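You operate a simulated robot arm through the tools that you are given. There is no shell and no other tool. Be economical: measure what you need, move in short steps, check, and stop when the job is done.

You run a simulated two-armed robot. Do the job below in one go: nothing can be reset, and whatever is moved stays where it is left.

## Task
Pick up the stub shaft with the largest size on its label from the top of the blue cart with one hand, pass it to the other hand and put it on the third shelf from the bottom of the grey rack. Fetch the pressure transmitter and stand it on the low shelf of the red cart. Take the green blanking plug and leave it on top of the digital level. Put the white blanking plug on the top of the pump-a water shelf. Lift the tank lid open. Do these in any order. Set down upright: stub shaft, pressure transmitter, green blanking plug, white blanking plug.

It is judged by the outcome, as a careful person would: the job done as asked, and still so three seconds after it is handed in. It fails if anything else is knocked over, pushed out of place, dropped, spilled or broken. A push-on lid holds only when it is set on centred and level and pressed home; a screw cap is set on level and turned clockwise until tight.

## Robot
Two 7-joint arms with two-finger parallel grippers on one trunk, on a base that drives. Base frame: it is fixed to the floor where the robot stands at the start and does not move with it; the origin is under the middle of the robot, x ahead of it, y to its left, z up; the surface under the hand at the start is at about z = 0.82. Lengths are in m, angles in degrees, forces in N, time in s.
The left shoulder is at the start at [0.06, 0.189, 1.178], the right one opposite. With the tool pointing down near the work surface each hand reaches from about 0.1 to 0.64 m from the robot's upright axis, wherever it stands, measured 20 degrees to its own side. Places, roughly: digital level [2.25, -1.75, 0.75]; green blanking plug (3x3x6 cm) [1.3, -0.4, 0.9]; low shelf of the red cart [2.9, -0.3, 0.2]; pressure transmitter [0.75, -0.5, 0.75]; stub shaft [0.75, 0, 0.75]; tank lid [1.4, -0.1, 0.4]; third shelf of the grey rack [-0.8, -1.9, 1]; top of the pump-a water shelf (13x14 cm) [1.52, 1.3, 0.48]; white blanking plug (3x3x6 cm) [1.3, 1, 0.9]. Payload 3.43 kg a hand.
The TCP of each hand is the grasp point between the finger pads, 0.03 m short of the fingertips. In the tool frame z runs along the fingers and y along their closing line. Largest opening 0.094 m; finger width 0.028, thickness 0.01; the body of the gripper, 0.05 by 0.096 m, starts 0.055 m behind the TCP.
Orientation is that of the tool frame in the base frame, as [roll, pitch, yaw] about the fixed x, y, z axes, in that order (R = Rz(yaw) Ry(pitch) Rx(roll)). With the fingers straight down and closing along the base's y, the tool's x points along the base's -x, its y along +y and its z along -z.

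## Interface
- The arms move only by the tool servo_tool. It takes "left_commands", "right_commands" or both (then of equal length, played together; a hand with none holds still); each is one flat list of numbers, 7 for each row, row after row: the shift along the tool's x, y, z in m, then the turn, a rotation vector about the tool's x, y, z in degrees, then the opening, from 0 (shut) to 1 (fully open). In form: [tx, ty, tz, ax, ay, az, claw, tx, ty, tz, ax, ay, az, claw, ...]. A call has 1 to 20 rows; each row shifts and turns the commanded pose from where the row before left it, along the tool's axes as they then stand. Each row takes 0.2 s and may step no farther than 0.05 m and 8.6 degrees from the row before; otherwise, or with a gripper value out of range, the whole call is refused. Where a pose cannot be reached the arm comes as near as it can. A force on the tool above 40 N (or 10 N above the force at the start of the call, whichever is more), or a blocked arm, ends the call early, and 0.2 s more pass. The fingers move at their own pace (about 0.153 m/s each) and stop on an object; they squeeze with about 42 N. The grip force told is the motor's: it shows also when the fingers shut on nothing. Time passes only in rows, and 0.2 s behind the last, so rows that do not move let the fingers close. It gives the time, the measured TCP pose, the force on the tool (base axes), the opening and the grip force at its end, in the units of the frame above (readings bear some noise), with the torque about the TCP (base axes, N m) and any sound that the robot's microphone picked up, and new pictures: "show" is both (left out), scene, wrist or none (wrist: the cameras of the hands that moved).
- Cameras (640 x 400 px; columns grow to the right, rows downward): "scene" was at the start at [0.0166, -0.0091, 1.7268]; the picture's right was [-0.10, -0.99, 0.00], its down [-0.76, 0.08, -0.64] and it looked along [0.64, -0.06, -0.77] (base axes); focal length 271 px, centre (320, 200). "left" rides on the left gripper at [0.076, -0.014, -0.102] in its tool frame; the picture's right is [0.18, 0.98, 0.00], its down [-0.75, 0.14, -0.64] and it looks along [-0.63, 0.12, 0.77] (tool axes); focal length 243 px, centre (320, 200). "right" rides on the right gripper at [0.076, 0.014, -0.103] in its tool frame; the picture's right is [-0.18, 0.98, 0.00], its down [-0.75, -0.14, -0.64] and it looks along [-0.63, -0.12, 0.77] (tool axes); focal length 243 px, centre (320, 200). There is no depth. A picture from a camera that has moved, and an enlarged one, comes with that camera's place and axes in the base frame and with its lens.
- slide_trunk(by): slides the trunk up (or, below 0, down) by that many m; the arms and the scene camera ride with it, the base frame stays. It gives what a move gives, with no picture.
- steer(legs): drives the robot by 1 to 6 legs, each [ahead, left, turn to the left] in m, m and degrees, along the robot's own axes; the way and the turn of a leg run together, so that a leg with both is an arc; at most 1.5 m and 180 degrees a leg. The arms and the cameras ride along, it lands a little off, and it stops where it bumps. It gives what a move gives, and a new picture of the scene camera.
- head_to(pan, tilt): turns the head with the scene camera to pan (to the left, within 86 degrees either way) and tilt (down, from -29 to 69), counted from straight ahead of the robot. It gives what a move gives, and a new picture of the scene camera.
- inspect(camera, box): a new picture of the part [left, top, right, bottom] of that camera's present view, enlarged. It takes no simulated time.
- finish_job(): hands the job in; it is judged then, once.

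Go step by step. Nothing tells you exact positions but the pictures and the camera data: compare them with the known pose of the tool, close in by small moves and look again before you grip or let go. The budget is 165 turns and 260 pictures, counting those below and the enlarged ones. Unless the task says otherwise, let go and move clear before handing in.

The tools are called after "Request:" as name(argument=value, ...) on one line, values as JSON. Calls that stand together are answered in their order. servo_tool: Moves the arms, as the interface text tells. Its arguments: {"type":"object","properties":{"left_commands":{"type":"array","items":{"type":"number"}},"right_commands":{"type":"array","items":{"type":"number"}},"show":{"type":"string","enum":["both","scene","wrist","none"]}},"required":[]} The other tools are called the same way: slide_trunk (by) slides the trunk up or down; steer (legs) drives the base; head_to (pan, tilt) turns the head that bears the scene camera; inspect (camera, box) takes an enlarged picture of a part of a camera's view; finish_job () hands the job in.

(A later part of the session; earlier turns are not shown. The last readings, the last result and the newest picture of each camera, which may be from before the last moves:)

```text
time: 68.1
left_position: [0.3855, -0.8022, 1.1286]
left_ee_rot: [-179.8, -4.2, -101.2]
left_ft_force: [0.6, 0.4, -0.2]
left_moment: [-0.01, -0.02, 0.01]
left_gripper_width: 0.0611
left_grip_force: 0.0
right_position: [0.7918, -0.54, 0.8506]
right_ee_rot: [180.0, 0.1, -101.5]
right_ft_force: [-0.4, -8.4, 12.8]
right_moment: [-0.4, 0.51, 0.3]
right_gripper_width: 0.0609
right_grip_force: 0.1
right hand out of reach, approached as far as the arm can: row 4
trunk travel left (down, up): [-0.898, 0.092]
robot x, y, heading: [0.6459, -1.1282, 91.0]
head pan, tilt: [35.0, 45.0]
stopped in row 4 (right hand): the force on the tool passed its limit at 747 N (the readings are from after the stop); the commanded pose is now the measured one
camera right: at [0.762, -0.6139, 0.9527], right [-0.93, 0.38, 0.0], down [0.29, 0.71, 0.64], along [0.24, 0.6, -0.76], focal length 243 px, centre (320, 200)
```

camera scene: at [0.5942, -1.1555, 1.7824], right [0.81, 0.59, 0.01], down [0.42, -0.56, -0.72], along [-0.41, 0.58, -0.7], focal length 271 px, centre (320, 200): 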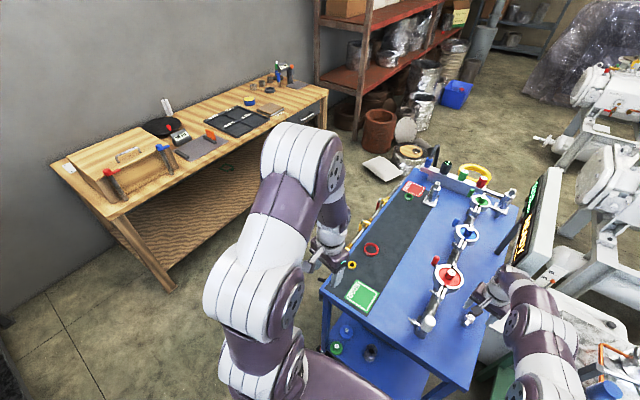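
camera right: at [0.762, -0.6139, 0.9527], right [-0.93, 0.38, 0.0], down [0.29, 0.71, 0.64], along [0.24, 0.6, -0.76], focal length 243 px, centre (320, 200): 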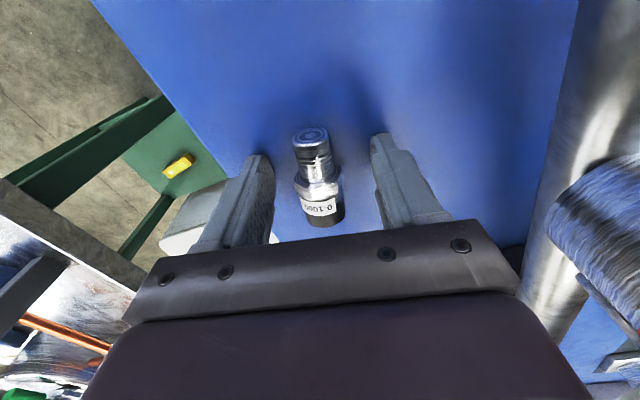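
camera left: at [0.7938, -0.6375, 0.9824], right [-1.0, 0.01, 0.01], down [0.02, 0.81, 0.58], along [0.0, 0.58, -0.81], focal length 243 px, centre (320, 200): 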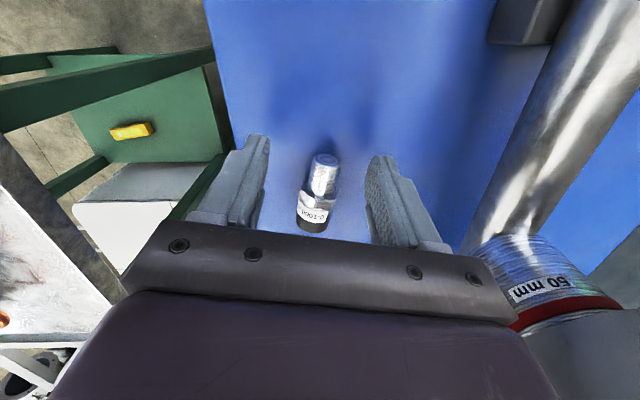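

The fingertips are touching the cart surface around the piece. I'll rise 4 mm and close.

Request:
servo_tool(right_commands=[0, 0, -0.004, 0, 0, 0, 0.65, 0, 0, 0, 0, 0, 0, 0.3, 0, 0, 0, 0, 0, 0, 0.0, 0, 0, 0, 0, 0, 0, 0], show="wrist")

Request:
inspect(camera="right", box=[220, 80, 420, 280])

```text
time: 69.1
left_position: [0.3847, -0.8009, 1.1263]
left_ee_rot: [-179.7, -4.4, -101.3]
left_ft_force: [0.9, 0.2, -0.7]
left_moment: [0.04, 0.0, 0.0]
left_gripper_width: 0.061
left_grip_force: 0.0
right_position: [0.7921, -0.5412, 0.8513]
right_ee_rot: [-179.9, -0.2, -101.6]
right_ft_force: [-0.6, -0.3, -0.3]
right_moment: [0.02, 0.02, -0.04]
right_gripper_width: 0.027
right_grip_force: 41.9
trunk travel left (down, up): [-0.898, 0.092]
robot x, y, heading: [0.6454, -1.1321, 90.9]
head pan, tilt: [35.0, 45.0]
camera right: at [0.7621, -0.6147, 0.9541], right [-0.93, 0.38, 0.0], down [0.29, 0.71, 0.64], along [0.24, 0.59, -0.77], focal length 243 px, centre (320, 200)
```

right: 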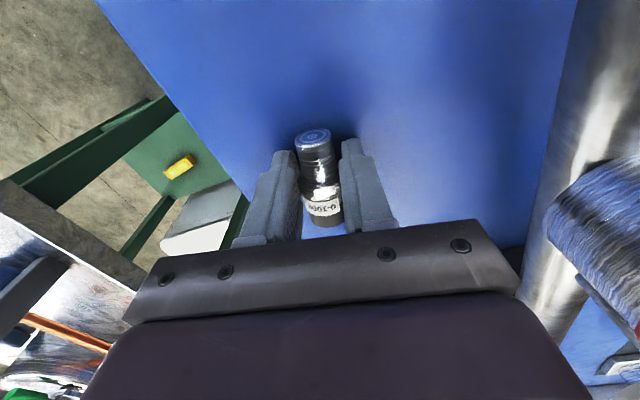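

```text
2.00 times, centred on (320, 180) of right
camera zoom: at [0.7621, -0.6147, 0.9541], right [-0.93, 0.38, 0.0], down [0.29, 0.71, 0.64], along [0.24, 0.59, -0.77], focal length 485 px, centre (320, 240)
```

zoom: 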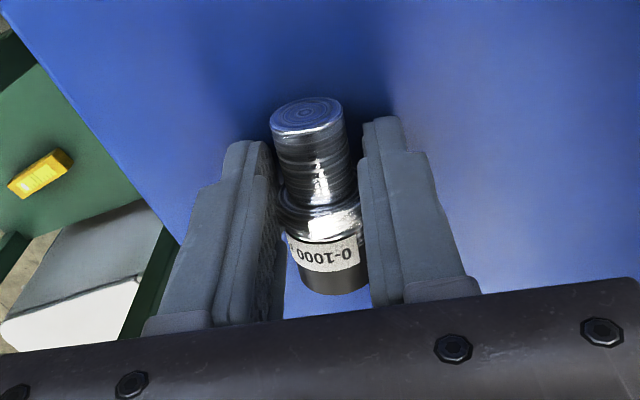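

It's gripped around the hex. Lift slowly and draw it back toward me.

Request:
servo_tool(right_commands=[0, 0, -0.005, 0, 0, 0, 0, 0, 0, -0.008, 0, 0, 0, 0, 0, 0, -0.01, 0, 0, 0, 0, 0.01, 0, -0.01, 0, 0, 0, 0, 0.02, 0, -0.01, 0, 0, 0, 0, 0.03, 0, -0.01, 0, 0, 0, 0, 0.03, 0, 0, 0, 0, 0, 0, 0.02, 0, 0, 0, 0, 0, 0], show="wrist")

```text
time: 70.9
left_position: [0.385, -0.8005, 1.1274]
left_ee_rot: [-179.7, -4.3, -101.1]
left_ft_force: [-0.4, 0.1, 0.0]
left_moment: [0.01, -0.03, 0.01]
left_gripper_width: 0.0612
left_grip_force: 0.0
right_position: [0.7698, -0.648, 0.9075]
right_ee_rot: [-179.9, 0.3, -101.4]
right_ft_force: [0.3, 0.4, -2.3]
right_moment: [-0.01, 0.02, 0.01]
right_gripper_width: 0.0275
right_grip_force: 41.6
trunk travel left (down, up): [-0.898, 0.092]
robot x, y, heading: [0.6408, -1.1251, 91.1]
head pan, tilt: [35.0, 45.0]
camera right: at [0.7402, -0.7214, 1.0102], right [-0.93, 0.38, 0.0], down [0.29, 0.71, 0.65], along [0.24, 0.6, -0.76], focal length 243 px, centre (320, 200)
```

right: 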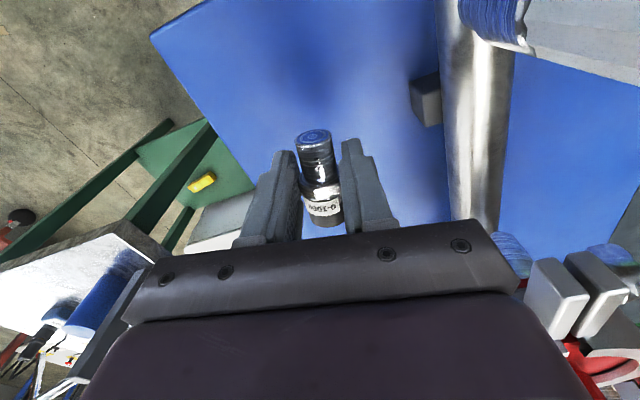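

It holds firmly. Here, away from the panel, I'll lay it down again and regrasp it with the hand leaning, so that the hand will be tilted down when placing on the low shelf.

Request:
servo_tool(right_commands=[0, 0, 0.02, 0, 0, 0, 0, 0, 0, 0.02, 0, 0, 0, 0, 0, 0, 0.01, 0, 0, 0, 0, 0, 0, 0.005, 0, 0, 0, 0, 0, 0, 0, 0, 0, 0, 0.2, 0, 0, 0, 0, 0, 0, 0.6, 0, 0, 0, 0, 0, 0, 0.6], show="none")

Request:
servo_tool(right_commands=[0, 0, -0.02, 0, 0, 0, 0.6, 0, 0, -0.03, 0, 0, 0, 0.6, 0, 0, -0.03, 0, 0, 0, 0.6, 0, 0, 0, 0, 7, 0, 0.6, 0, 0, 0, 0, 7, 0, 0.6, 0, 0, 0, 0, 7, 0, 0.6], show="wrist")

```text
time: 72.5
left_position: [0.3851, -0.8005, 1.1259]
left_ee_rot: [-179.6, -4.4, -101.1]
left_ft_force: [0.5, 0.1, 0.1]
left_moment: [-0.02, -0.02, 0.0]
left_gripper_width: 0.0611
left_grip_force: 0.1
right_position: [0.7688, -0.6457, 0.8517]
right_ee_rot: [-179.9, 0.3, -101.6]
right_ft_force: [-0.7, 0.1, 0.4]
right_moment: [-0.02, 0.01, 0.03]
right_gripper_width: 0.0564
right_grip_force: 0.0
trunk travel left (down, up): [-0.898, 0.092]
robot x, y, heading: [0.6408, -1.1291, 91.2]
head pan, tilt: [35.0, 45.0]
```

```text
time: 73.9
left_position: [0.3852, -0.7995, 1.1267]
left_ee_rot: [-179.7, -4.4, -101.2]
left_ft_force: [-0.5, -0.1, 0.4]
left_moment: [0.02, -0.01, -0.01]
left_gripper_width: 0.0608
left_grip_force: 0.1
right_position: [0.7685, -0.6468, 0.9307]
right_ee_rot: [179.8, -20.9, -101.4]
right_ft_force: [0.1, 1.0, -0.6]
right_moment: [0.0, -0.02, 0.0]
right_gripper_width: 0.0565
right_grip_force: 0.1
trunk travel left (down, up): [-0.898, 0.092]
robot x, y, heading: [0.6422, -1.1296, 91.1]
head pan, tilt: [35.0, 45.0]
camera right: at [0.7483, -0.6787, 1.0538], right [-0.93, 0.36, -0.06], down [0.32, 0.89, 0.33], along [0.18, 0.29, -0.94], focal length 243 px, centre (320, 200)
```

right: 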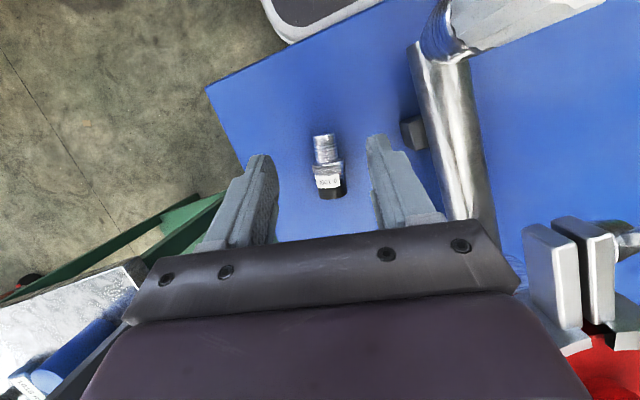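

Leaning works. I close on the wide section now.

Request:
servo_tool(right_commands=[-0.0187, -0.001, 0.0195, 0, 0, 0, 0.6, -0.0187, -0.001, 0.0195, 0, 0, 0, 0.6, -0.0187, -0.001, 0.0195, 0, 0, 0, 0.6, 0, 0, 0, 0, 0, 0, 0.3, 0, 0, 0, 0, 0, 0, 0, 0, 0, 0, 0, 0, 0, 0], show="wrist")

Request:
inspect(camera="right", box=[220, 80, 420, 280])

```text
time: 75.1
left_position: [0.3853, -0.8022, 1.1292]
left_ee_rot: [-179.6, -4.3, -101.3]
left_ft_force: [-0.4, 0.5, -0.2]
left_moment: [-0.07, 0.0, 0.04]
left_gripper_width: 0.0611
left_grip_force: 0.1
right_position: [0.7782, -0.6388, 0.8804]
right_ee_rot: [179.9, -20.6, -101.4]
right_ft_force: [1.2, -8.5, 26.3]
right_moment: [-0.23, -0.07, 0.04]
right_gripper_width: 0.0
right_grip_force: 33.2
right hand out of reach, approached as far as the arm can: row 2, 3
trunk travel left (down, up): [-0.898, 0.092]
robot x, y, heading: [0.6451, -1.1298, 91.1]
head pan, tilt: [35.0, 45.0]
stopped in row 6 (right hand): the force on the tool passed its limit at 62 N (the readings are from after the stop); the commanded pose is now the measured one
camera right: at [0.757, -0.6719, 1.0039], right [-0.93, 0.37, -0.06], down [0.33, 0.88, 0.34], along [0.18, 0.29, -0.94], focal length 243 px, centre (320, 200)
```

right: 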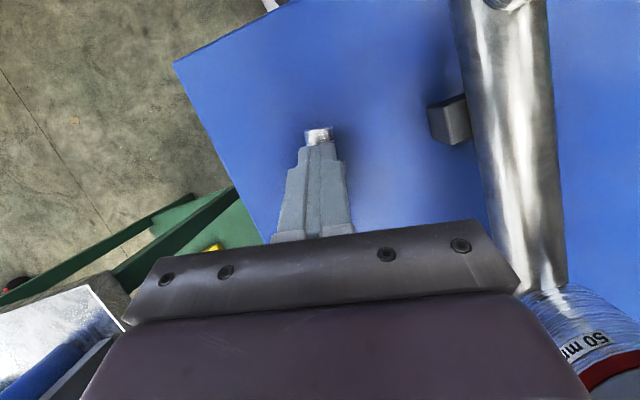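

```text
2.00 times, centred on (320, 180) of right
camera zoom: at [0.757, -0.6719, 1.0039], right [-0.93, 0.37, -0.06], down [0.33, 0.88, 0.34], along [0.18, 0.29, -0.94], focal length 485 px, centre (320, 240)
```

zoom: 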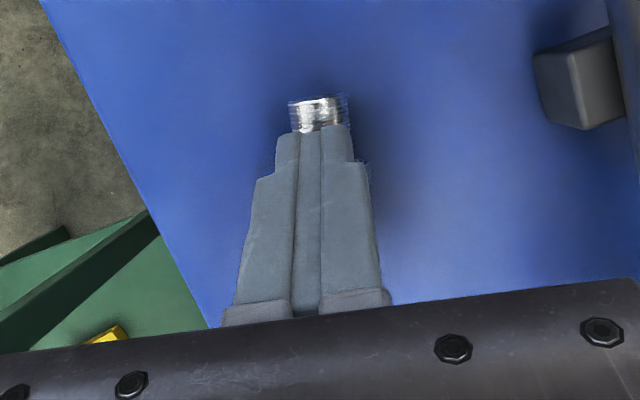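

It stopped short of reach and closed above the piece. I'll open, rise, lower the trunk for reach and try again.

Request:
servo_tool(right_commands=[0.0143, 0, -0.0374, 0, 0, 0, 0, 0.0143, 0, -0.0374, 0, 0, 0, 0.6, 0.0143, 0, -0.0374, 0, 0, 0, 0.6, 0.01, 0, -0.02, 0, 0, 0, 0.6], show="none")

Request:
slide_trunk(by=-0.09)

Request:
inspect(camera="right", box=[220, 60, 420, 260])

```text
time: 76.1
left_position: [0.3853, -0.801, 1.1268]
left_ee_rot: [-179.7, -4.4, -101.2]
left_ft_force: [0.5, -0.1, 0.1]
left_moment: [0.02, -0.03, 0.0]
left_gripper_width: 0.0611
left_grip_force: 0.0
right_position: [0.777, -0.6464, 1.0208]
right_ee_rot: [179.9, -20.6, -101.5]
right_ft_force: [0.0, 0.5, 1.0]
right_moment: [0.02, 0.02, 0.0]
right_gripper_width: 0.0565
right_grip_force: 0.0
right hand out of reach, approached as far as the arm can: row 4
trunk travel left (down, up): [-0.898, 0.092]
robot x, y, heading: [0.6483, -1.1294, 91.0]
head pan, tilt: [35.0, 45.0]
```

```text
time: 77.4
left_position: [0.3847, -0.8004, 1.0375]
left_ee_rot: [-179.7, -4.3, -101.3]
left_ft_force: [-0.1, -0.6, -0.4]
left_moment: [0.02, 0.0, 0.0]
left_gripper_width: 0.0609
left_grip_force: 0.1
right_position: [0.7779, -0.646, 0.9311]
right_ee_rot: [179.8, -20.6, -101.5]
right_ft_force: [0.1, 0.7, 0.6]
right_moment: [0.0, -0.04, 0.02]
right_gripper_width: 0.0564
right_grip_force: 0.1
trunk travel left (down, up): [-0.808, 0.182]
robot x, y, heading: [0.6432, -1.1292, 91.1]
head pan, tilt: [35.0, 45.0]
```

```text
2.00 times, centred on (320, 160) of right
camera zoom: at [0.757, -0.6782, 1.0534], right [-0.93, 0.36, -0.06], down [0.32, 0.88, 0.34], along [0.18, 0.29, -0.94], focal length 485 px, centre (320, 280)
```

zoom: 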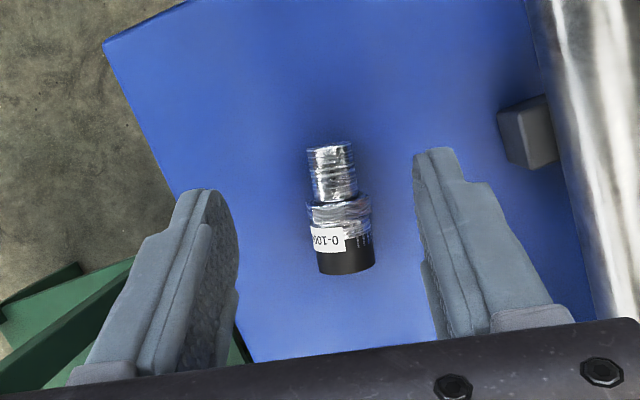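

Request:
servo_tool(right_commands=[-0.0183, 0, 0.0197, 0, 0, 0, 0.6, -0.0183, 0, 0.0197, 0, 0, 0, 0.6, -0.0183, 0, 0.0197, 0, 0, 0, 0.6], show="wrist")

```text
time: 78.2
left_position: [0.3852, -0.799, 1.0375]
left_ee_rot: [-179.7, -4.4, -101.2]
left_ft_force: [0.3, 0.4, -0.1]
left_moment: [-0.01, 0.0, -0.03]
left_gripper_width: 0.0613
left_grip_force: 0.0
right_position: [0.7862, -0.6327, 0.8519]
right_ee_rot: [179.9, -20.6, -101.4]
right_ft_force: [0.7, 0.1, -1.1]
right_moment: [0.01, -0.02, -0.02]
right_gripper_width: 0.0565
right_grip_force: 0.0
right hand out of reach, approached as far as the arm can: row 2, 3
trunk travel left (down, up): [-0.808, 0.182]
robot x, y, heading: [0.6446, -1.1296, 91.1]
head pan, tilt: [35.0, 45.0]
camera right: at [0.7652, -0.6651, 0.9764], right [-0.93, 0.36, -0.06], down [0.32, 0.88, 0.34], along [0.18, 0.29, -0.94], focal length 243 px, centre (320, 200)
```

right: 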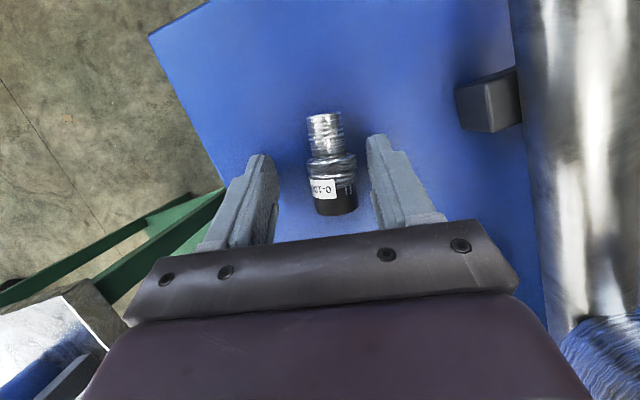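

Short by 1.6 cm along the piece; I nudge the base forward.

Request:
servo_tool(right_commands=[0.0015, 0, -0.004, 0, 0, 0, 0.6], show="none")

Request:
steer(legs=[[0.018, 0, 0]])

Request:
inspect(camera="right", box=[220, 60, 420, 260])

```text
time: 78.6
left_position: [0.3846, -0.8003, 1.0374]
left_ee_rot: [-179.6, -4.3, -101.3]
left_ft_force: [-0.3, -0.3, -1.0]
left_moment: [0.01, -0.01, -0.01]
left_gripper_width: 0.061
left_grip_force: 0.1
right_position: [0.7845, -0.6335, 0.8575]
right_ee_rot: [179.8, -20.5, -101.4]
right_ft_force: [0.1, -0.4, 0.0]
right_moment: [-0.03, 0.01, 0.03]
right_gripper_width: 0.0566
right_grip_force: 0.1
trunk travel left (down, up): [-0.808, 0.182]
robot x, y, heading: [0.6442, -1.1319, 91.2]
head pan, tilt: [35.0, 45.0]
```

```text
time: 79.4
left_position: [0.3844, -0.7848, 1.0384]
left_ee_rot: [-179.8, -4.2, -101.2]
left_ft_force: [0.8, -0.9, 0.7]
left_moment: [0.05, 0.01, 0.02]
left_gripper_width: 0.0609
left_grip_force: 0.1
right_position: [0.7848, -0.6168, 0.8605]
right_ee_rot: [179.8, -20.3, -101.3]
right_ft_force: [-0.8, -0.3, -0.6]
right_moment: [0.01, 0.03, -0.03]
right_gripper_width: 0.0563
right_grip_force: 0.0
trunk travel left (down, up): [-0.808, 0.182]
robot x, y, heading: [0.6446, -1.111, 90.8]
head pan, tilt: [35.0, 45.0]
camera scene: at [0.5966, -1.1118, 1.6918], right [0.81, 0.59, 0.0], down [0.42, -0.57, -0.71], along [-0.42, 0.57, -0.71], focal length 271 px, centre (320, 200)
```

scene: 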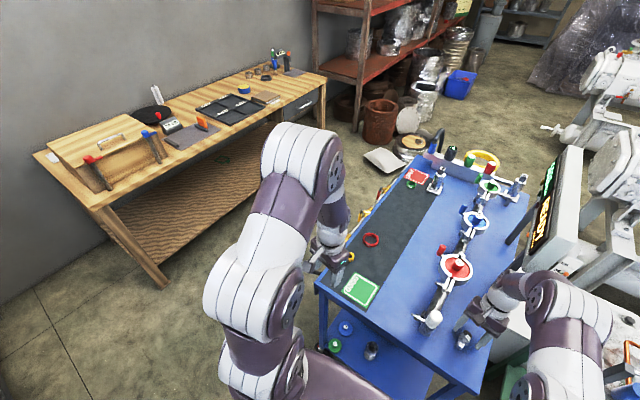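

```text
2.00 times, centred on (320, 160) of right
camera zoom: at [0.7639, -0.6504, 0.9826], right [-0.93, 0.37, -0.06], down [0.32, 0.88, 0.34], along [0.18, 0.3, -0.94], focal length 485 px, centre (320, 280)
```

zoom: 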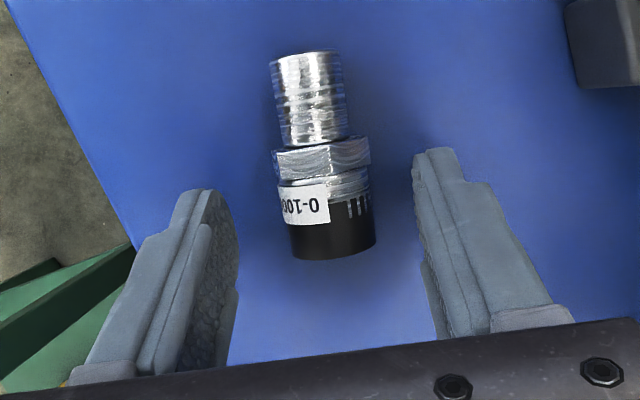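

Request:
servo_tool(right_commands=[-0.002, 0, 0.0045, 0, 0, 0, 0.6, 0, 0, 0, 0, 0, 0, 0.3, 0, 0, 0, 0, 0, 0, 0, 0, 0, 0, 0, 0, 0, 0, 0.0018, 0, -0.0047, 0, 0, 0, 0, 0.0036, 0, -0.0093, 0, 0, 0, 0, 0.0036, 0, -0.0093, 0, 0, 0, 0, 0.0036, 0, -0.0093, 0, 0, 0, 0], show="wrist")

```text
time: 81.2
left_position: [0.3847, -0.7821, 1.0369]
left_ee_rot: [-179.8, -4.4, -101.2]
left_ft_force: [-0.2, 0.2, 0.2]
left_moment: [0.0, 0.04, -0.02]
left_gripper_width: 0.0609
left_grip_force: 0.0
right_position: [0.784, -0.6171, 0.8886]
right_ee_rot: [179.8, -20.5, -101.5]
right_ft_force: [0.4, -0.4, -2.2]
right_moment: [0.02, -0.01, 0.0]
right_gripper_width: 0.0275
right_grip_force: 41.7
trunk travel left (down, up): [-0.808, 0.182]
robot x, y, heading: [0.6409, -1.1113, 90.8]
head pan, tilt: [35.0, 45.0]
camera right: at [0.7636, -0.6506, 1.0103], right [-0.93, 0.36, -0.06], down [0.32, 0.88, 0.34], along [0.18, 0.29, -0.94], focal length 243 px, centre (320, 200)
```

right: 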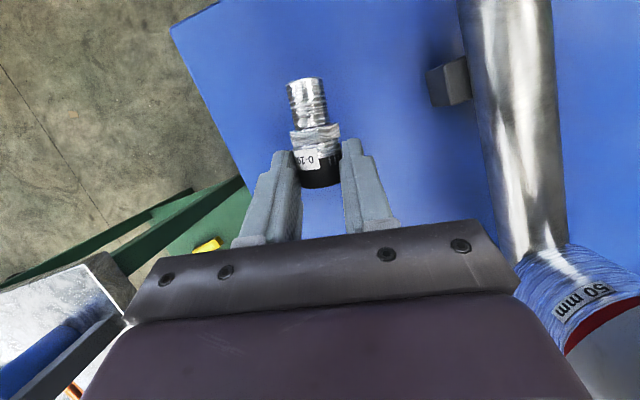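

Secure. I lift it high and back, then drive right to the steel table to take the green plug with the left hand.

Request:
servo_tool(right_commands=[0.01, 0, -0.0253, 0, 0, 0, 0, 0.0272, -0.0033, -0.0253, 0, 0, 0, 0, 0.0272, -0.0033, -0.0253, 0, 0, 0, 0, 0.0272, -0.0033, -0.0253, 0, 0, 0, 0, 0.0272, -0.0033, -0.0253, 0, 0, 0, 0, 0.0272, -0.0033, -0.0253, 0, 0, 0, 0], show="none")

Request:
head_to(pan=0, tilt=45)

```text
time: 82.6
left_position: [0.3848, -0.7827, 1.0377]
left_ee_rot: [-179.7, -4.4, -101.1]
left_ft_force: [1.3, -0.2, -0.9]
left_moment: [0.01, -0.02, 0.01]
left_gripper_width: 0.0608
left_grip_force: 0.1
right_position: [0.7849, -0.7075, 1.0674]
right_ee_rot: [179.8, -20.5, -101.3]
right_ft_force: [0.2, 0.1, -1.3]
right_moment: [0.02, 0.02, -0.04]
right_gripper_width: 0.0275
right_grip_force: 42.2
right hand out of reach, approached as far as the arm can: row 1, 6
trunk travel left (down, up): [-0.808, 0.182]
robot x, y, heading: [0.6412, -1.1114, 91.1]
head pan, tilt: [35.0, 45.0]
```

```text
time: 83.6
left_position: [0.3847, -0.7823, 1.0368]
left_ee_rot: [-179.7, -4.5, -101.4]
left_ft_force: [-0.2, -0.4, 0.1]
left_moment: [0.01, -0.02, 0.01]
left_gripper_width: 0.0611
left_grip_force: 0.1
right_position: [0.7849, -0.7069, 1.0683]
right_ee_rot: [179.8, -20.6, -101.4]
right_ft_force: [-0.9, -0.5, -1.2]
right_moment: [0.0, -0.03, 0.03]
right_gripper_width: 0.0274
right_grip_force: 42.1
trunk travel left (down, up): [-0.808, 0.182]
robot x, y, heading: [0.6457, -1.1139, 91.3]
head pan, tilt: [0.0, 45.0]
camera scene: at [0.6428, -1.0915, 1.6917], right [1.0, 0.02, 0.0], down [0.01, -0.71, -0.71], along [-0.01, 0.71, -0.71], focal length 271 px, centre (320, 200)
```

scene: 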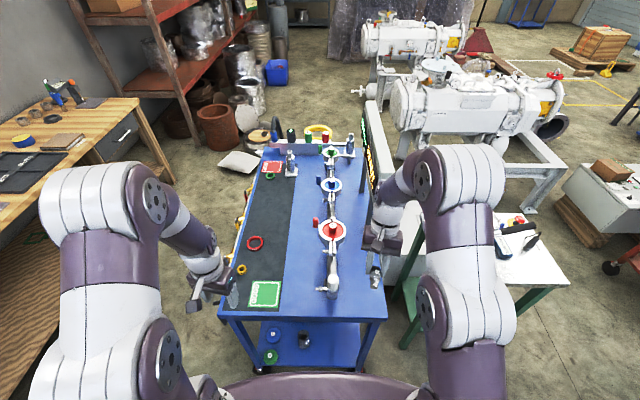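

Request:
steer(legs=[[-0.1, 0, -1], [0, -0.8, 0], [0.14, 0, 0]])

Request:
inspect(camera="left", box=[0, 0, 640, 400])

```text
time: 89.6
left_position: [1.1961, -0.7338, 1.0383]
left_ee_rot: [-179.6, -4.3, -100.6]
left_ft_force: [-0.1, 0.4, -0.9]
left_moment: [-0.02, 0.01, 0.0]
left_gripper_width: 0.061
left_grip_force: 0.1
right_position: [1.5957, -0.654, 1.0685]
right_ee_rot: [179.8, -20.3, -100.8]
right_ft_force: [-0.3, -0.7, -1.7]
right_moment: [0.05, 0.02, -0.01]
right_gripper_width: 0.0276
right_grip_force: 41.6
trunk travel left (down, up): [-0.808, 0.182]
robot x, y, heading: [1.4601, -1.0568, 91.4]
head pan, tilt: [0.0, 45.0]
camera scene: at [1.4578, -1.0406, 1.6918], right [1.0, 0.03, 0.0], down [0.02, -0.71, -0.71], along [-0.02, 0.71, -0.71], focal length 271 px, centre (320, 200)
```

scene: 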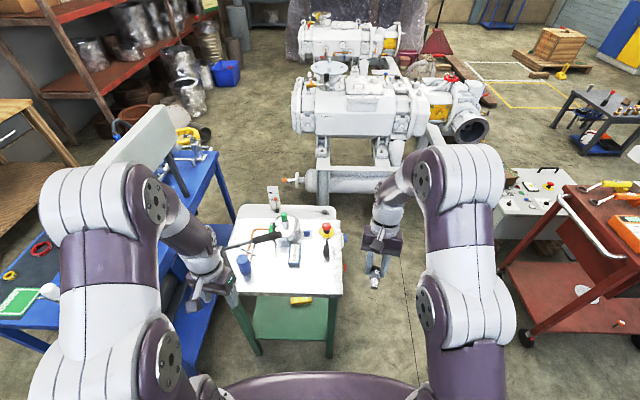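

```text
1.00 times, centred on (320, 200) of left (not enlarged: the box is as wide or as high as the picture)
camera zoom: at [1.1977, -0.8042, 1.1449], right [-1.0, 0.0, 0.01], down [0.0, 0.81, 0.58], along [-0.01, 0.58, -0.81], focal length 243 px, centre (320, 200)
```

zoom: 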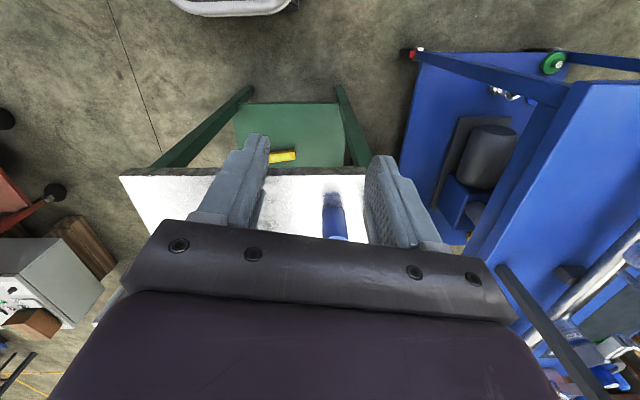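

Request:
inspect(camera="scene", box=[225, 195, 355, 285])

```text
4.44 times, centred on (290, 240) of scene
camera zoom: at [1.4578, -1.0406, 1.6918], right [1.0, 0.03, 0.0], down [0.02, -0.71, -0.71], along [-0.02, 0.71, -0.71], focal length 1206 px, centre (453, 22)
```

zoom: 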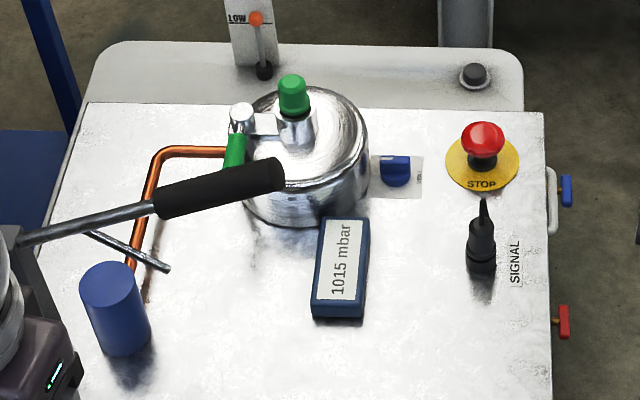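

The green plug top is at about [1.30, -0.345, 0.925]. I'll move the base a little closer and to the right, then bring the left hand over it.

Request:
steer(legs=[[0.09, -0.04, -1.4]])

Request:
servo_tool(left_commands=[0, 0, -0.02, 0, 4.3, -5, 0.55, 0, 0, 0, 0, 0, -4, 0.55, -0.035, -0.005, 0, 0, 0, 0, 0.55, -0.035, -0.005, 0, 0, 0, 0, 0.55, -0.035, -0.005, 0, 0, 0, 0, 0.55, -0.035, -0.005, 0, 0, 0, 0, 0.55], show="wrist")

```text
time: 90.8
left_position: [1.2415, -0.6347, 1.0375]
left_ee_rot: [-179.7, -4.4, -101.8]
left_ft_force: [0.9, 0.9, 0.1]
left_moment: [0.01, 0.03, 0.01]
left_gripper_width: 0.0611
left_grip_force: 0.1
right_position: [1.6415, -0.5648, 1.0678]
right_ee_rot: [179.7, -20.5, -102.0]
right_ft_force: [0.1, -0.2, -1.2]
right_moment: [0.04, -0.01, 0.04]
right_gripper_width: 0.0274
right_grip_force: 41.9
trunk travel left (down, up): [-0.808, 0.182]
robot x, y, heading: [1.4951, -0.9674, 90.3]
head pan, tilt: [0.0, 45.0]
camera scene: at [1.4961, -0.948, 1.6917], right [1.0, 0.01, 0.0], down [0.01, -0.71, -0.71], along [-0.01, 0.71, -0.71], focal length 271 px, centre (320, 200)
```

scene: 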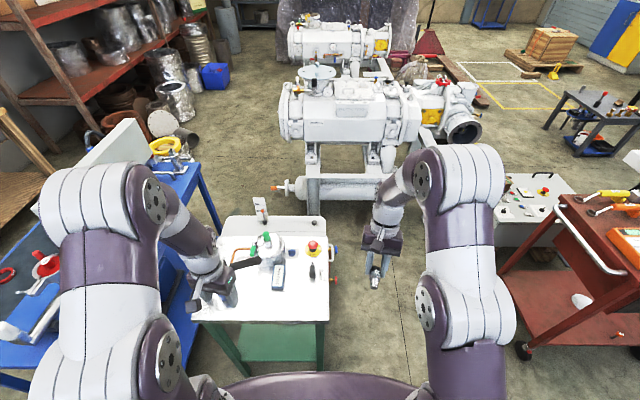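

```text
time: 92.1
left_position: [1.2604, -0.5388, 1.0343]
left_ee_rot: [179.3, -11.2, -93.0]
left_ft_force: [0.5, -10.9, 1.6]
left_moment: [-0.34, 0.1, -0.36]
left_gripper_width: 0.0525
left_grip_force: 0.6
right_position: [1.642, -0.5655, 1.0681]
right_ee_rot: [179.8, -20.4, -102.0]
right_ft_force: [0.3, 0.0, -1.4]
right_moment: [0.03, -0.01, 0.02]
right_gripper_width: 0.0276
right_grip_force: 42.0
trunk travel left (down, up): [-0.808, 0.182]
robot x, y, heading: [1.496, -0.9688, 90.6]
head pan, tilt: [0.0, 45.0]
stopped in row 6 (left hand): the force on the tool passed its limit at 58 N (the readings are from after the stop); the commanded pose is now the measured one
camera left: at [1.2739, -0.5953, 1.1493], right [-0.99, -0.13, 0.05], down [-0.09, 0.87, 0.48], along [-0.1, 0.48, -0.87], focal length 243 px, centre (320, 200)
```

left: 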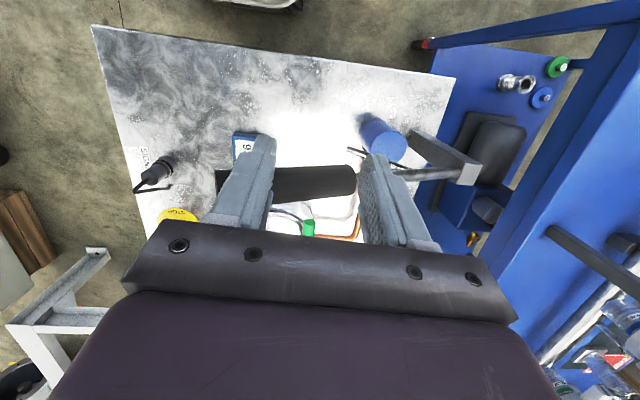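

The fingers met the raised lever handle (its end is about [1.32, -0.525, 1.03]). I'll back off, rise and check it hasn't moved.

Request:
servo_tool(left_commands=[0.03, 0, -0.01, 0, 0, 0, 0.55, 0.03, 0, -0.03, 0, 0, 0, 0.55, 0, 0, -0.04, 0, 4, 0, 0.55, 0, 0, -0.04, 0, 4, 0, 0.55], show="scene")

Request:
inspect(camera="scene", box=[190, 200, 340, 330])

```text
time: 93.1
left_position: [1.261, -0.6059, 1.1082]
left_ee_rot: [179.2, -18.9, -92.9]
left_ft_force: [0.1, -0.4, 0.4]
left_moment: [-0.01, -0.01, 0.02]
left_gripper_width: 0.0519
left_grip_force: 0.0
left hand out of reach, approached as far as the arm can: row 3, 4
right_position: [1.6404, -0.5644, 1.0683]
right_ee_rot: [179.8, -20.5, -102.0]
right_ft_force: [-0.5, -0.3, -0.5]
right_moment: [0.06, -0.04, -0.01]
right_gripper_width: 0.0272
right_grip_force: 42.2
trunk travel left (down, up): [-0.808, 0.182]
robot x, y, heading: [1.4939, -0.9635, 90.6]
head pan, tilt: [0.0, 45.0]
camera scene: at [1.4959, -0.9482, 1.6917], right [1.0, 0.01, 0.0], down [0.01, -0.71, -0.71], along [-0.01, 0.71, -0.71], focal length 271 px, centre (320, 200)
```

scene: 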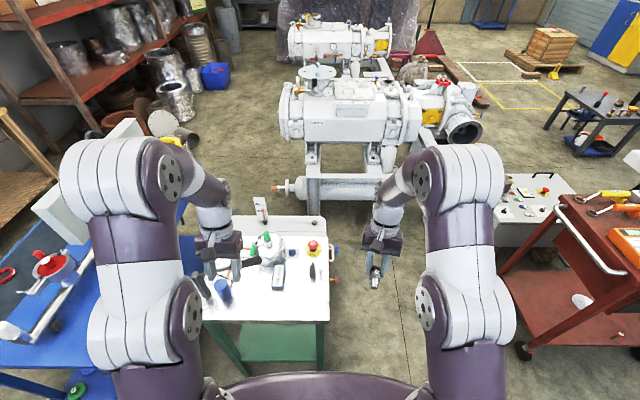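

```text
3.08 times, centred on (265, 265) of scene
camera zoom: at [1.4959, -0.9482, 1.6917], right [1.0, 0.01, 0.0], down [0.01, -0.71, -0.71], along [-0.01, 0.71, -0.71], focal length 835 px, centre (489, 0)
```

zoom: 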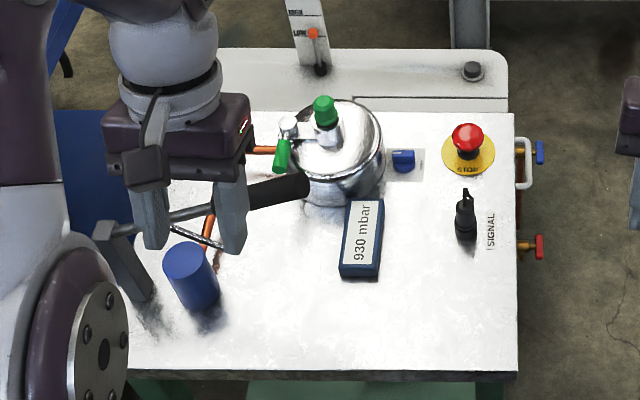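

The lever stands as before (the little gauge now reads 930). My tilt sign was wrong; I'll raise the trunk, straighten the left hand and look at the plug from above.

Request:
slide_trunk(by=0.14)

Request:
servo_tool(left_commands=[0, 0, 0, 0, -6.3, 0, 0.55, 0, 0, 0, 0, -6.3, 0, 0.55, 0, 0, 0, 0, -6.3, -2.9, 0.55], show="wrist")

```text
time: 94.7
left_position: [1.2614, -0.6034, 1.2472]
left_ee_rot: [179.3, -18.9, -92.9]
left_ft_force: [-0.7, -0.4, 0.0]
left_moment: [0.0, 0.02, -0.04]
left_gripper_width: 0.0518
left_grip_force: 0.1
right_position: [1.6408, -0.5637, 1.207]
right_ee_rot: [179.8, -20.5, -102.1]
right_ft_force: [-0.1, 0.8, -1.3]
right_moment: [0.1, -0.03, 0.0]
right_gripper_width: 0.0276
right_grip_force: 42.2
trunk travel left (down, up): [-0.948, 0.042]
robot x, y, heading: [1.4967, -0.9659, 90.4]
head pan, tilt: [0.0, 45.0]
```

```text
time: 95.5
left_position: [1.2623, -0.6055, 1.2472]
left_ee_rot: [179.2, 0.1, -90.3]
left_ft_force: [0.0, 0.4, 1.1]
left_moment: [0.01, -0.02, 0.0]
left_gripper_width: 0.0518
left_grip_force: 0.1
right_position: [1.6404, -0.5641, 1.2077]
right_ee_rot: [179.9, -20.4, -102.0]
right_ft_force: [0.7, -0.4, -2.3]
right_moment: [0.07, 0.02, 0.02]
right_gripper_width: 0.0275
right_grip_force: 41.9
trunk travel left (down, up): [-0.948, 0.042]
robot x, y, heading: [1.4982, -0.9685, 90.7]
head pan, tilt: [0.0, 45.0]
camera left: at [1.2776, -0.6828, 1.3492], right [-0.98, -0.18, 0.01], down [-0.13, 0.75, 0.65], along [-0.13, 0.63, -0.76], focal length 243 px, centre (320, 200)
```

left: 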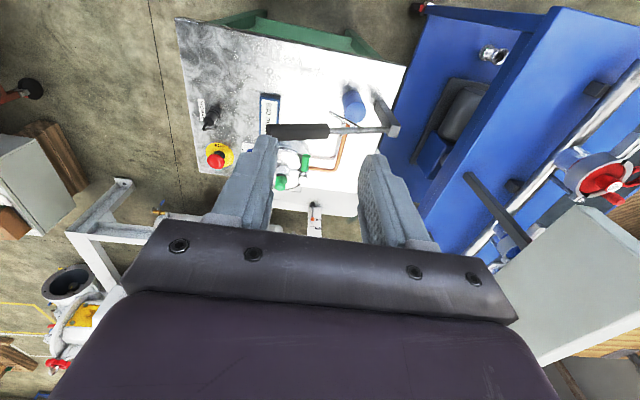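

Request:
servo_tool(left_commands=[-0.0342, -0.0062, 0.015, 0, 0, 0, 0.55, -0.0342, -0.0062, 0.015, 0, 0, 0, 0.55, -0.0342, -0.0062, 0.015, 0, 0, 0, 0.55, -0.0342, -0.0062, 0.015, 0, 0, 0, 0.55, -0.0342, -0.0062, 0.02, 0, 0, 0, 0.55, -0.0342, -0.0062, 0.02, 0, 0, 0, 0.55], show="both")

Request:
inspect(camera="left", box=[220, 80, 420, 260])

```text
time: 96.9
left_position: [1.2958, -0.3992, 1.1475]
left_ee_rot: [179.1, 0.0, -90.1]
left_ft_force: [-0.2, 0.3, -0.5]
left_moment: [0.0, -0.01, 0.01]
left_gripper_width: 0.0519
left_grip_force: 0.0
right_position: [1.642, -0.5632, 1.2066]
right_ee_rot: [179.8, -20.7, -102.0]
right_ft_force: [0.2, 0.1, -1.4]
right_moment: [0.01, -0.04, 0.0]
right_gripper_width: 0.0275
right_grip_force: 42.3
trunk travel left (down, up): [-0.948, 0.042]
robot x, y, heading: [1.4967, -0.9707, 90.5]
head pan, tilt: [0.0, 45.0]
camera scene: at [1.4964, -0.9454, 1.8317], right [1.0, 0.01, 0.0], down [0.01, -0.71, -0.71], along [-0.01, 0.71, -0.71], focal length 271 px, centre (320, 200)
camera left: at [1.311, -0.4759, 1.2488], right [-0.98, -0.18, 0.01], down [-0.13, 0.75, 0.64], along [-0.13, 0.63, -0.77], focal length 243 px, centre (320, 200)
```

scene: 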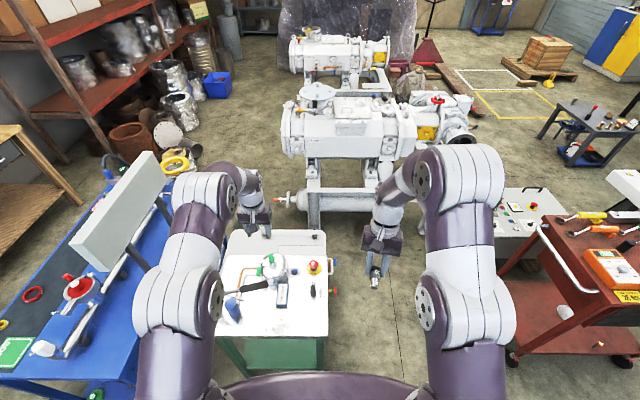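
left: 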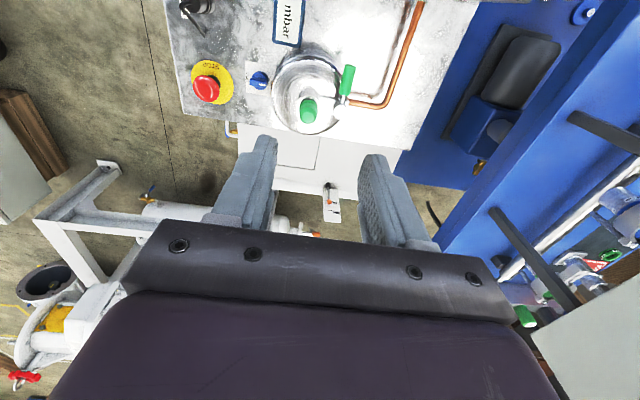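

```text
2.22 times, centred on (320, 170) of left
camera zoom: at [1.311, -0.4759, 1.2488], right [-0.98, -0.18, 0.01], down [-0.13, 0.75, 0.64], along [-0.13, 0.63, -0.77], focal length 539 px, centre (320, 267)
```

zoom: 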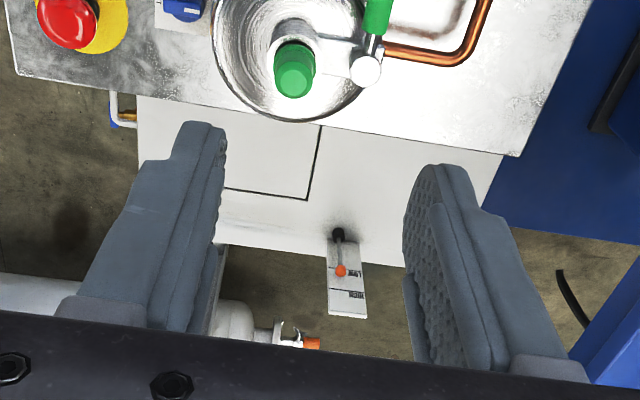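

The plug is at [1.298, -0.351] with a valve knob close to its left, so I'll turn the hand 45° so both fingers pass clear of the knob.

Request:
servo_tool(left_commands=[0, 0, 0, 0, 0, 7.5, 0.6, 0, 0, 0, 0, 0, 7.5, 0.6, 0, 0, 0, 0, 0, 7.5, 0.6, 0, 0, 0, 0, 0, 7.5, 0.6, 0, 0, 0, 0, 0, 7.5, 0.6, 0, 0, 0, 0, 0, 7.5, 0.6], show="wrist")

```text
time: 98.3
left_position: [1.2985, -0.3993, 1.1485]
left_ee_rot: [179.5, -0.5, -135.4]
left_ft_force: [0.0, 0.4, -0.5]
left_moment: [0.0, 0.02, -0.03]
left_gripper_width: 0.0563
left_grip_force: 0.1
right_position: [1.6411, -0.5649, 1.2076]
right_ee_rot: [179.7, -20.5, -102.0]
right_ft_force: [0.6, 1.0, -1.5]
right_moment: [0.04, -0.05, -0.02]
right_gripper_width: 0.0275
right_grip_force: 41.9
trunk travel left (down, up): [-0.948, 0.042]
robot x, y, heading: [1.4977, -0.9704, 90.4]
head pan, tilt: [0.0, 45.0]
camera left: at [1.2553, -0.464, 1.2498], right [-0.82, 0.57, 0.01], down [0.45, 0.63, 0.64], along [0.36, 0.53, -0.77], focal length 243 px, centre (320, 200)
```

left: 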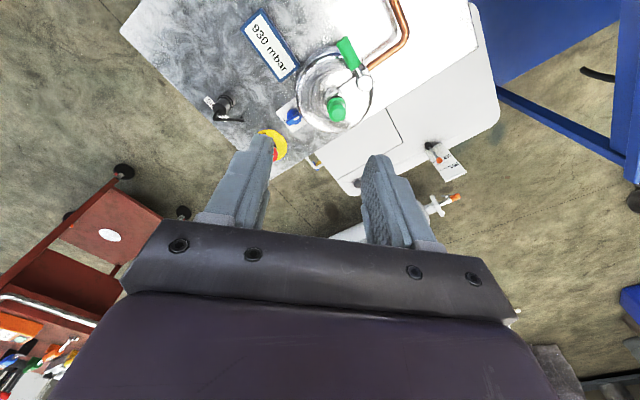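

Request:
servo_tool(left_commands=[-0.0307, 0.0333, 0, 0, -0.5, 0, 0.6, 0, 0, 0.04, 0, 0, 0, 0.6, 0, 0, 0.04, 0, 0, 0, 0.6, 0, 0, 0.04, 0, 0, 0, 0.6, 0, 0, 0.03, 0, 0, 0, 0.6], show="wrist")

Request:
inspect(camera="left", box=[220, 80, 420, 280])

```text
time: 99.5
left_position: [1.2946, -0.3607, 0.9943]
left_ee_rot: [179.4, 0.0, -135.1]
left_ft_force: [-0.6, 0.2, 0.3]
left_moment: [-0.04, 0.0, -0.01]
left_gripper_width: 0.0564
left_grip_force: 0.1
left hand out of reach, approached as far as the arm can: row 1
right_position: [1.6414, -0.5642, 1.2077]
right_ee_rot: [179.9, -20.4, -101.9]
right_ft_force: [0.1, 0.0, -1.8]
right_moment: [0.05, 0.03, -0.02]
right_gripper_width: 0.0272
right_grip_force: 41.8
trunk travel left (down, up): [-0.948, 0.042]
robot x, y, heading: [1.4977, -0.9681, 90.9]
head pan, tilt: [0.0, 45.0]
camera left: at [1.2518, -0.4274, 1.0961], right [-0.82, 0.57, 0.01], down [0.44, 0.63, 0.64], along [0.36, 0.53, -0.77], focal length 243 px, centre (320, 200)
```

left: 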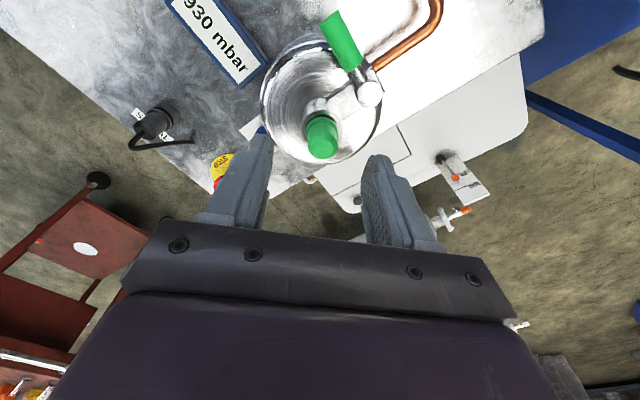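

```text
2.00 times, centred on (320, 180) of left
camera zoom: at [1.2518, -0.4274, 1.0961], right [-0.82, 0.57, 0.01], down [0.44, 0.63, 0.64], along [0.36, 0.53, -0.77], focal length 485 px, centre (320, 240)
```

zoom: 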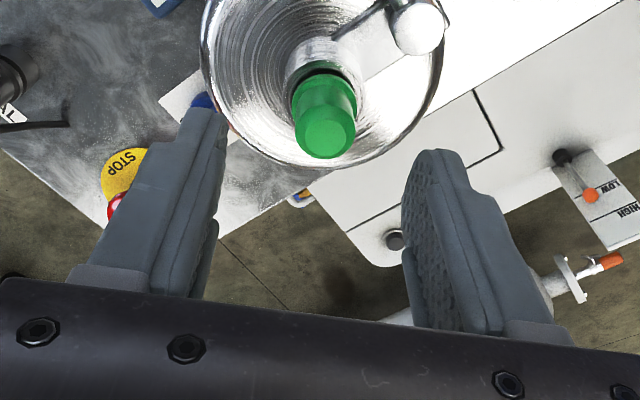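

Request:
servo_tool(left_commands=[-0.0085, 0.0038, 0, 0, 0, 0, 0.6, 0, 0, 0.03, 0, 0, 0, 0.6, 0, 0, 0.03, 0, 0, 0, 0.6, 0, 0, 0.024, 0, 0, 0, 0.6], show="wrist")

Request:
inspect(camera="left", box=[220, 80, 420, 280])

```text
time: 100.5
left_position: [1.297, -0.3714, 0.9178]
left_ee_rot: [179.3, 0.1, -135.2]
left_ft_force: [-1.9, 2.2, 0.7]
left_moment: [-0.15, -0.11, 0.01]
left_gripper_width: 0.0587
left_grip_force: 2.1
left hand out of reach, approached as far as the arm can: row 3, 4
right_position: [1.6401, -0.5648, 1.2076]
right_ee_rot: [180.0, -20.6, -102.1]
right_ft_force: [0.6, 0.3, -1.0]
right_moment: [0.06, -0.03, 0.01]
right_gripper_width: 0.0275
right_grip_force: 42.3
trunk travel left (down, up): [-0.948, 0.042]
robot x, y, heading: [1.4961, -0.9694, 90.4]
head pan, tilt: [0.0, 45.0]
camera left: at [1.2539, -0.4365, 1.0196], right [-0.82, 0.57, 0.01], down [0.44, 0.62, 0.65], along [0.36, 0.54, -0.76], focal length 243 px, centre (320, 200)
```

left: 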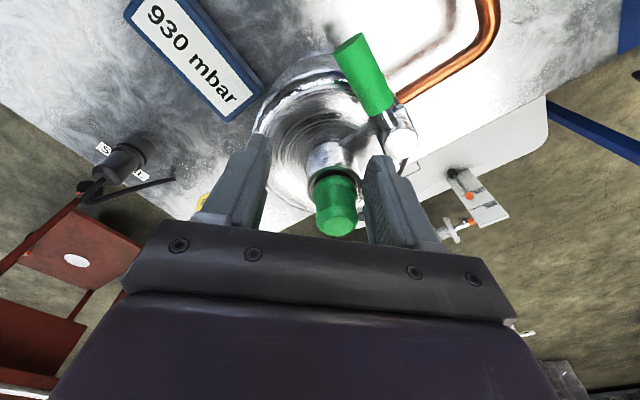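

```text
2.00 times, centred on (320, 180) of left
camera zoom: at [1.2539, -0.4365, 1.0196], right [-0.82, 0.57, 0.01], down [0.44, 0.62, 0.65], along [0.36, 0.54, -0.76], focal length 485 px, centre (320, 240)
```

zoom: 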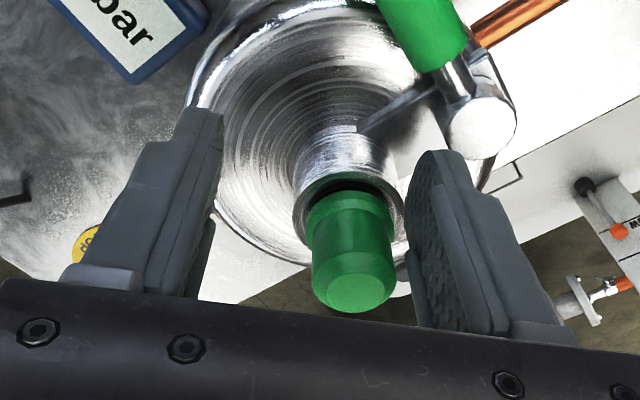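

The arm runs out of reach 2 cm short. I'll rise, lower the trunk and come in again.

Request:
servo_tool(left_commands=[0.004, 0, -0.03, 0, 0, 0, 0.6, 0, 0, -0.04, 0, 0, 0, 0.6, 0, 0, -0.04, 0, 0, 0, 0.6, 0, 0, -0.03, 0, 0, 0, 0.6], show="none")

Request:
slide_trunk(by=-0.08)

Request:
servo_tool(left_commands=[0, 0, 0.01, 0, 0, 0, 0.6], show="wrist")

```text
time: 101.5
left_position: [1.297, -0.3736, 1.0598]
left_ee_rot: [179.5, -0.2, -135.1]
left_ft_force: [0.8, -0.8, -1.0]
left_moment: [0.0, 0.0, 0.02]
left_gripper_width: 0.0564
left_grip_force: 0.1
right_position: [1.6417, -0.5651, 1.2065]
right_ee_rot: [179.8, -20.5, -102.0]
right_ft_force: [0.1, 0.1, -1.0]
right_moment: [0.05, 0.05, 0.01]
right_gripper_width: 0.0276
right_grip_force: 41.7
trunk travel left (down, up): [-0.948, 0.042]
robot x, y, heading: [1.4971, -0.967, 90.6]
head pan, tilt: [0.0, 45.0]
```

```text
time: 102.7
left_position: [1.2973, -0.3734, 0.978]
left_ee_rot: [179.5, 0.0, -135.2]
left_ft_force: [1.0, 0.9, -0.1]
left_moment: [0.01, -0.04, 0.0]
left_gripper_width: 0.0563
left_grip_force: 0.0
right_position: [1.642, -0.564, 1.1277]
right_ee_rot: [179.8, -20.4, -102.0]
right_ft_force: [-0.2, -0.1, -1.1]
right_moment: [0.02, -0.01, 0.0]
right_gripper_width: 0.0274
right_grip_force: 41.4
trunk travel left (down, up): [-0.868, 0.122]
robot x, y, heading: [1.4967, -0.967, 90.6]
head pan, tilt: [0.0, 45.0]
```

```text
time: 103.1
left_position: [1.2962, -0.3727, 0.9684]
left_ee_rot: [179.4, -0.1, -135.2]
left_ft_force: [-0.3, 1.1, 0.4]
left_moment: [-0.03, 0.01, 0.02]
left_gripper_width: 0.0563
left_grip_force: 0.0
right_position: [1.6424, -0.5633, 1.1274]
right_ee_rot: [179.8, -20.5, -102.0]
right_ft_force: [0.1, 0.5, -1.5]
right_moment: [0.04, -0.01, 0.03]
right_gripper_width: 0.0277
right_grip_force: 41.8
trunk travel left (down, up): [-0.868, 0.122]
robot x, y, heading: [1.4966, -0.9679, 90.3]
head pan, tilt: [0.0, 45.0]
camera left: at [1.2525, -0.4384, 1.0692], right [-0.82, 0.57, 0.01], down [0.44, 0.63, 0.64], along [0.36, 0.53, -0.77], focal length 243 px, centre (320, 200)
```

left: 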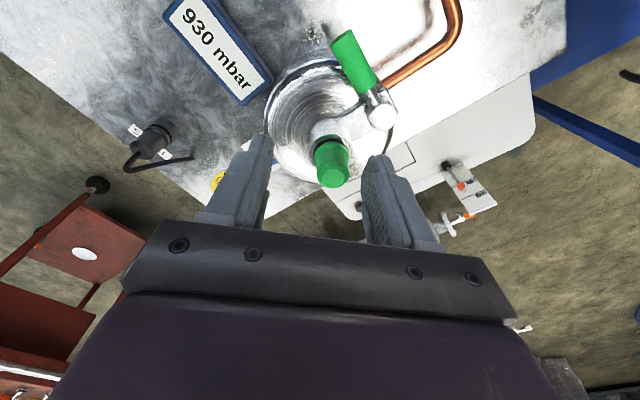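

Request:
servo_tool(left_commands=[-0.016, 0.0136, 0, 0, 0, 0, 0.6, 0, 0, 0.02, 0, 0, 0, 0.6], show="wrist")

```text
time: 103.7
left_position: [1.2986, -0.3523, 0.9479]
left_ee_rot: [179.4, 0.0, -135.3]
left_ft_force: [-0.2, -0.3, 0.4]
left_moment: [0.02, 0.03, 0.01]
left_gripper_width: 0.0562
left_grip_force: 0.1
right_position: [1.6417, -0.5642, 1.1283]
right_ee_rot: [179.9, -20.5, -102.0]
right_ft_force: [0.8, 0.2, -1.5]
right_moment: [0.07, -0.03, -0.04]
right_gripper_width: 0.0277
right_grip_force: 41.9
trunk travel left (down, up): [-0.868, 0.122]
robot x, y, heading: [1.4967, -0.9708, 90.7]
head pan, tilt: [0.0, 45.0]
camera left: at [1.2549, -0.4178, 1.0495], right [-0.82, 0.57, 0.01], down [0.44, 0.63, 0.64], along [0.36, 0.53, -0.77], focal length 243 px, centre (320, 200)
```

left: 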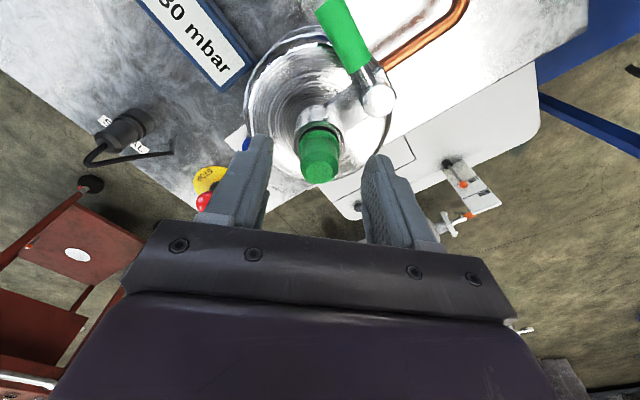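

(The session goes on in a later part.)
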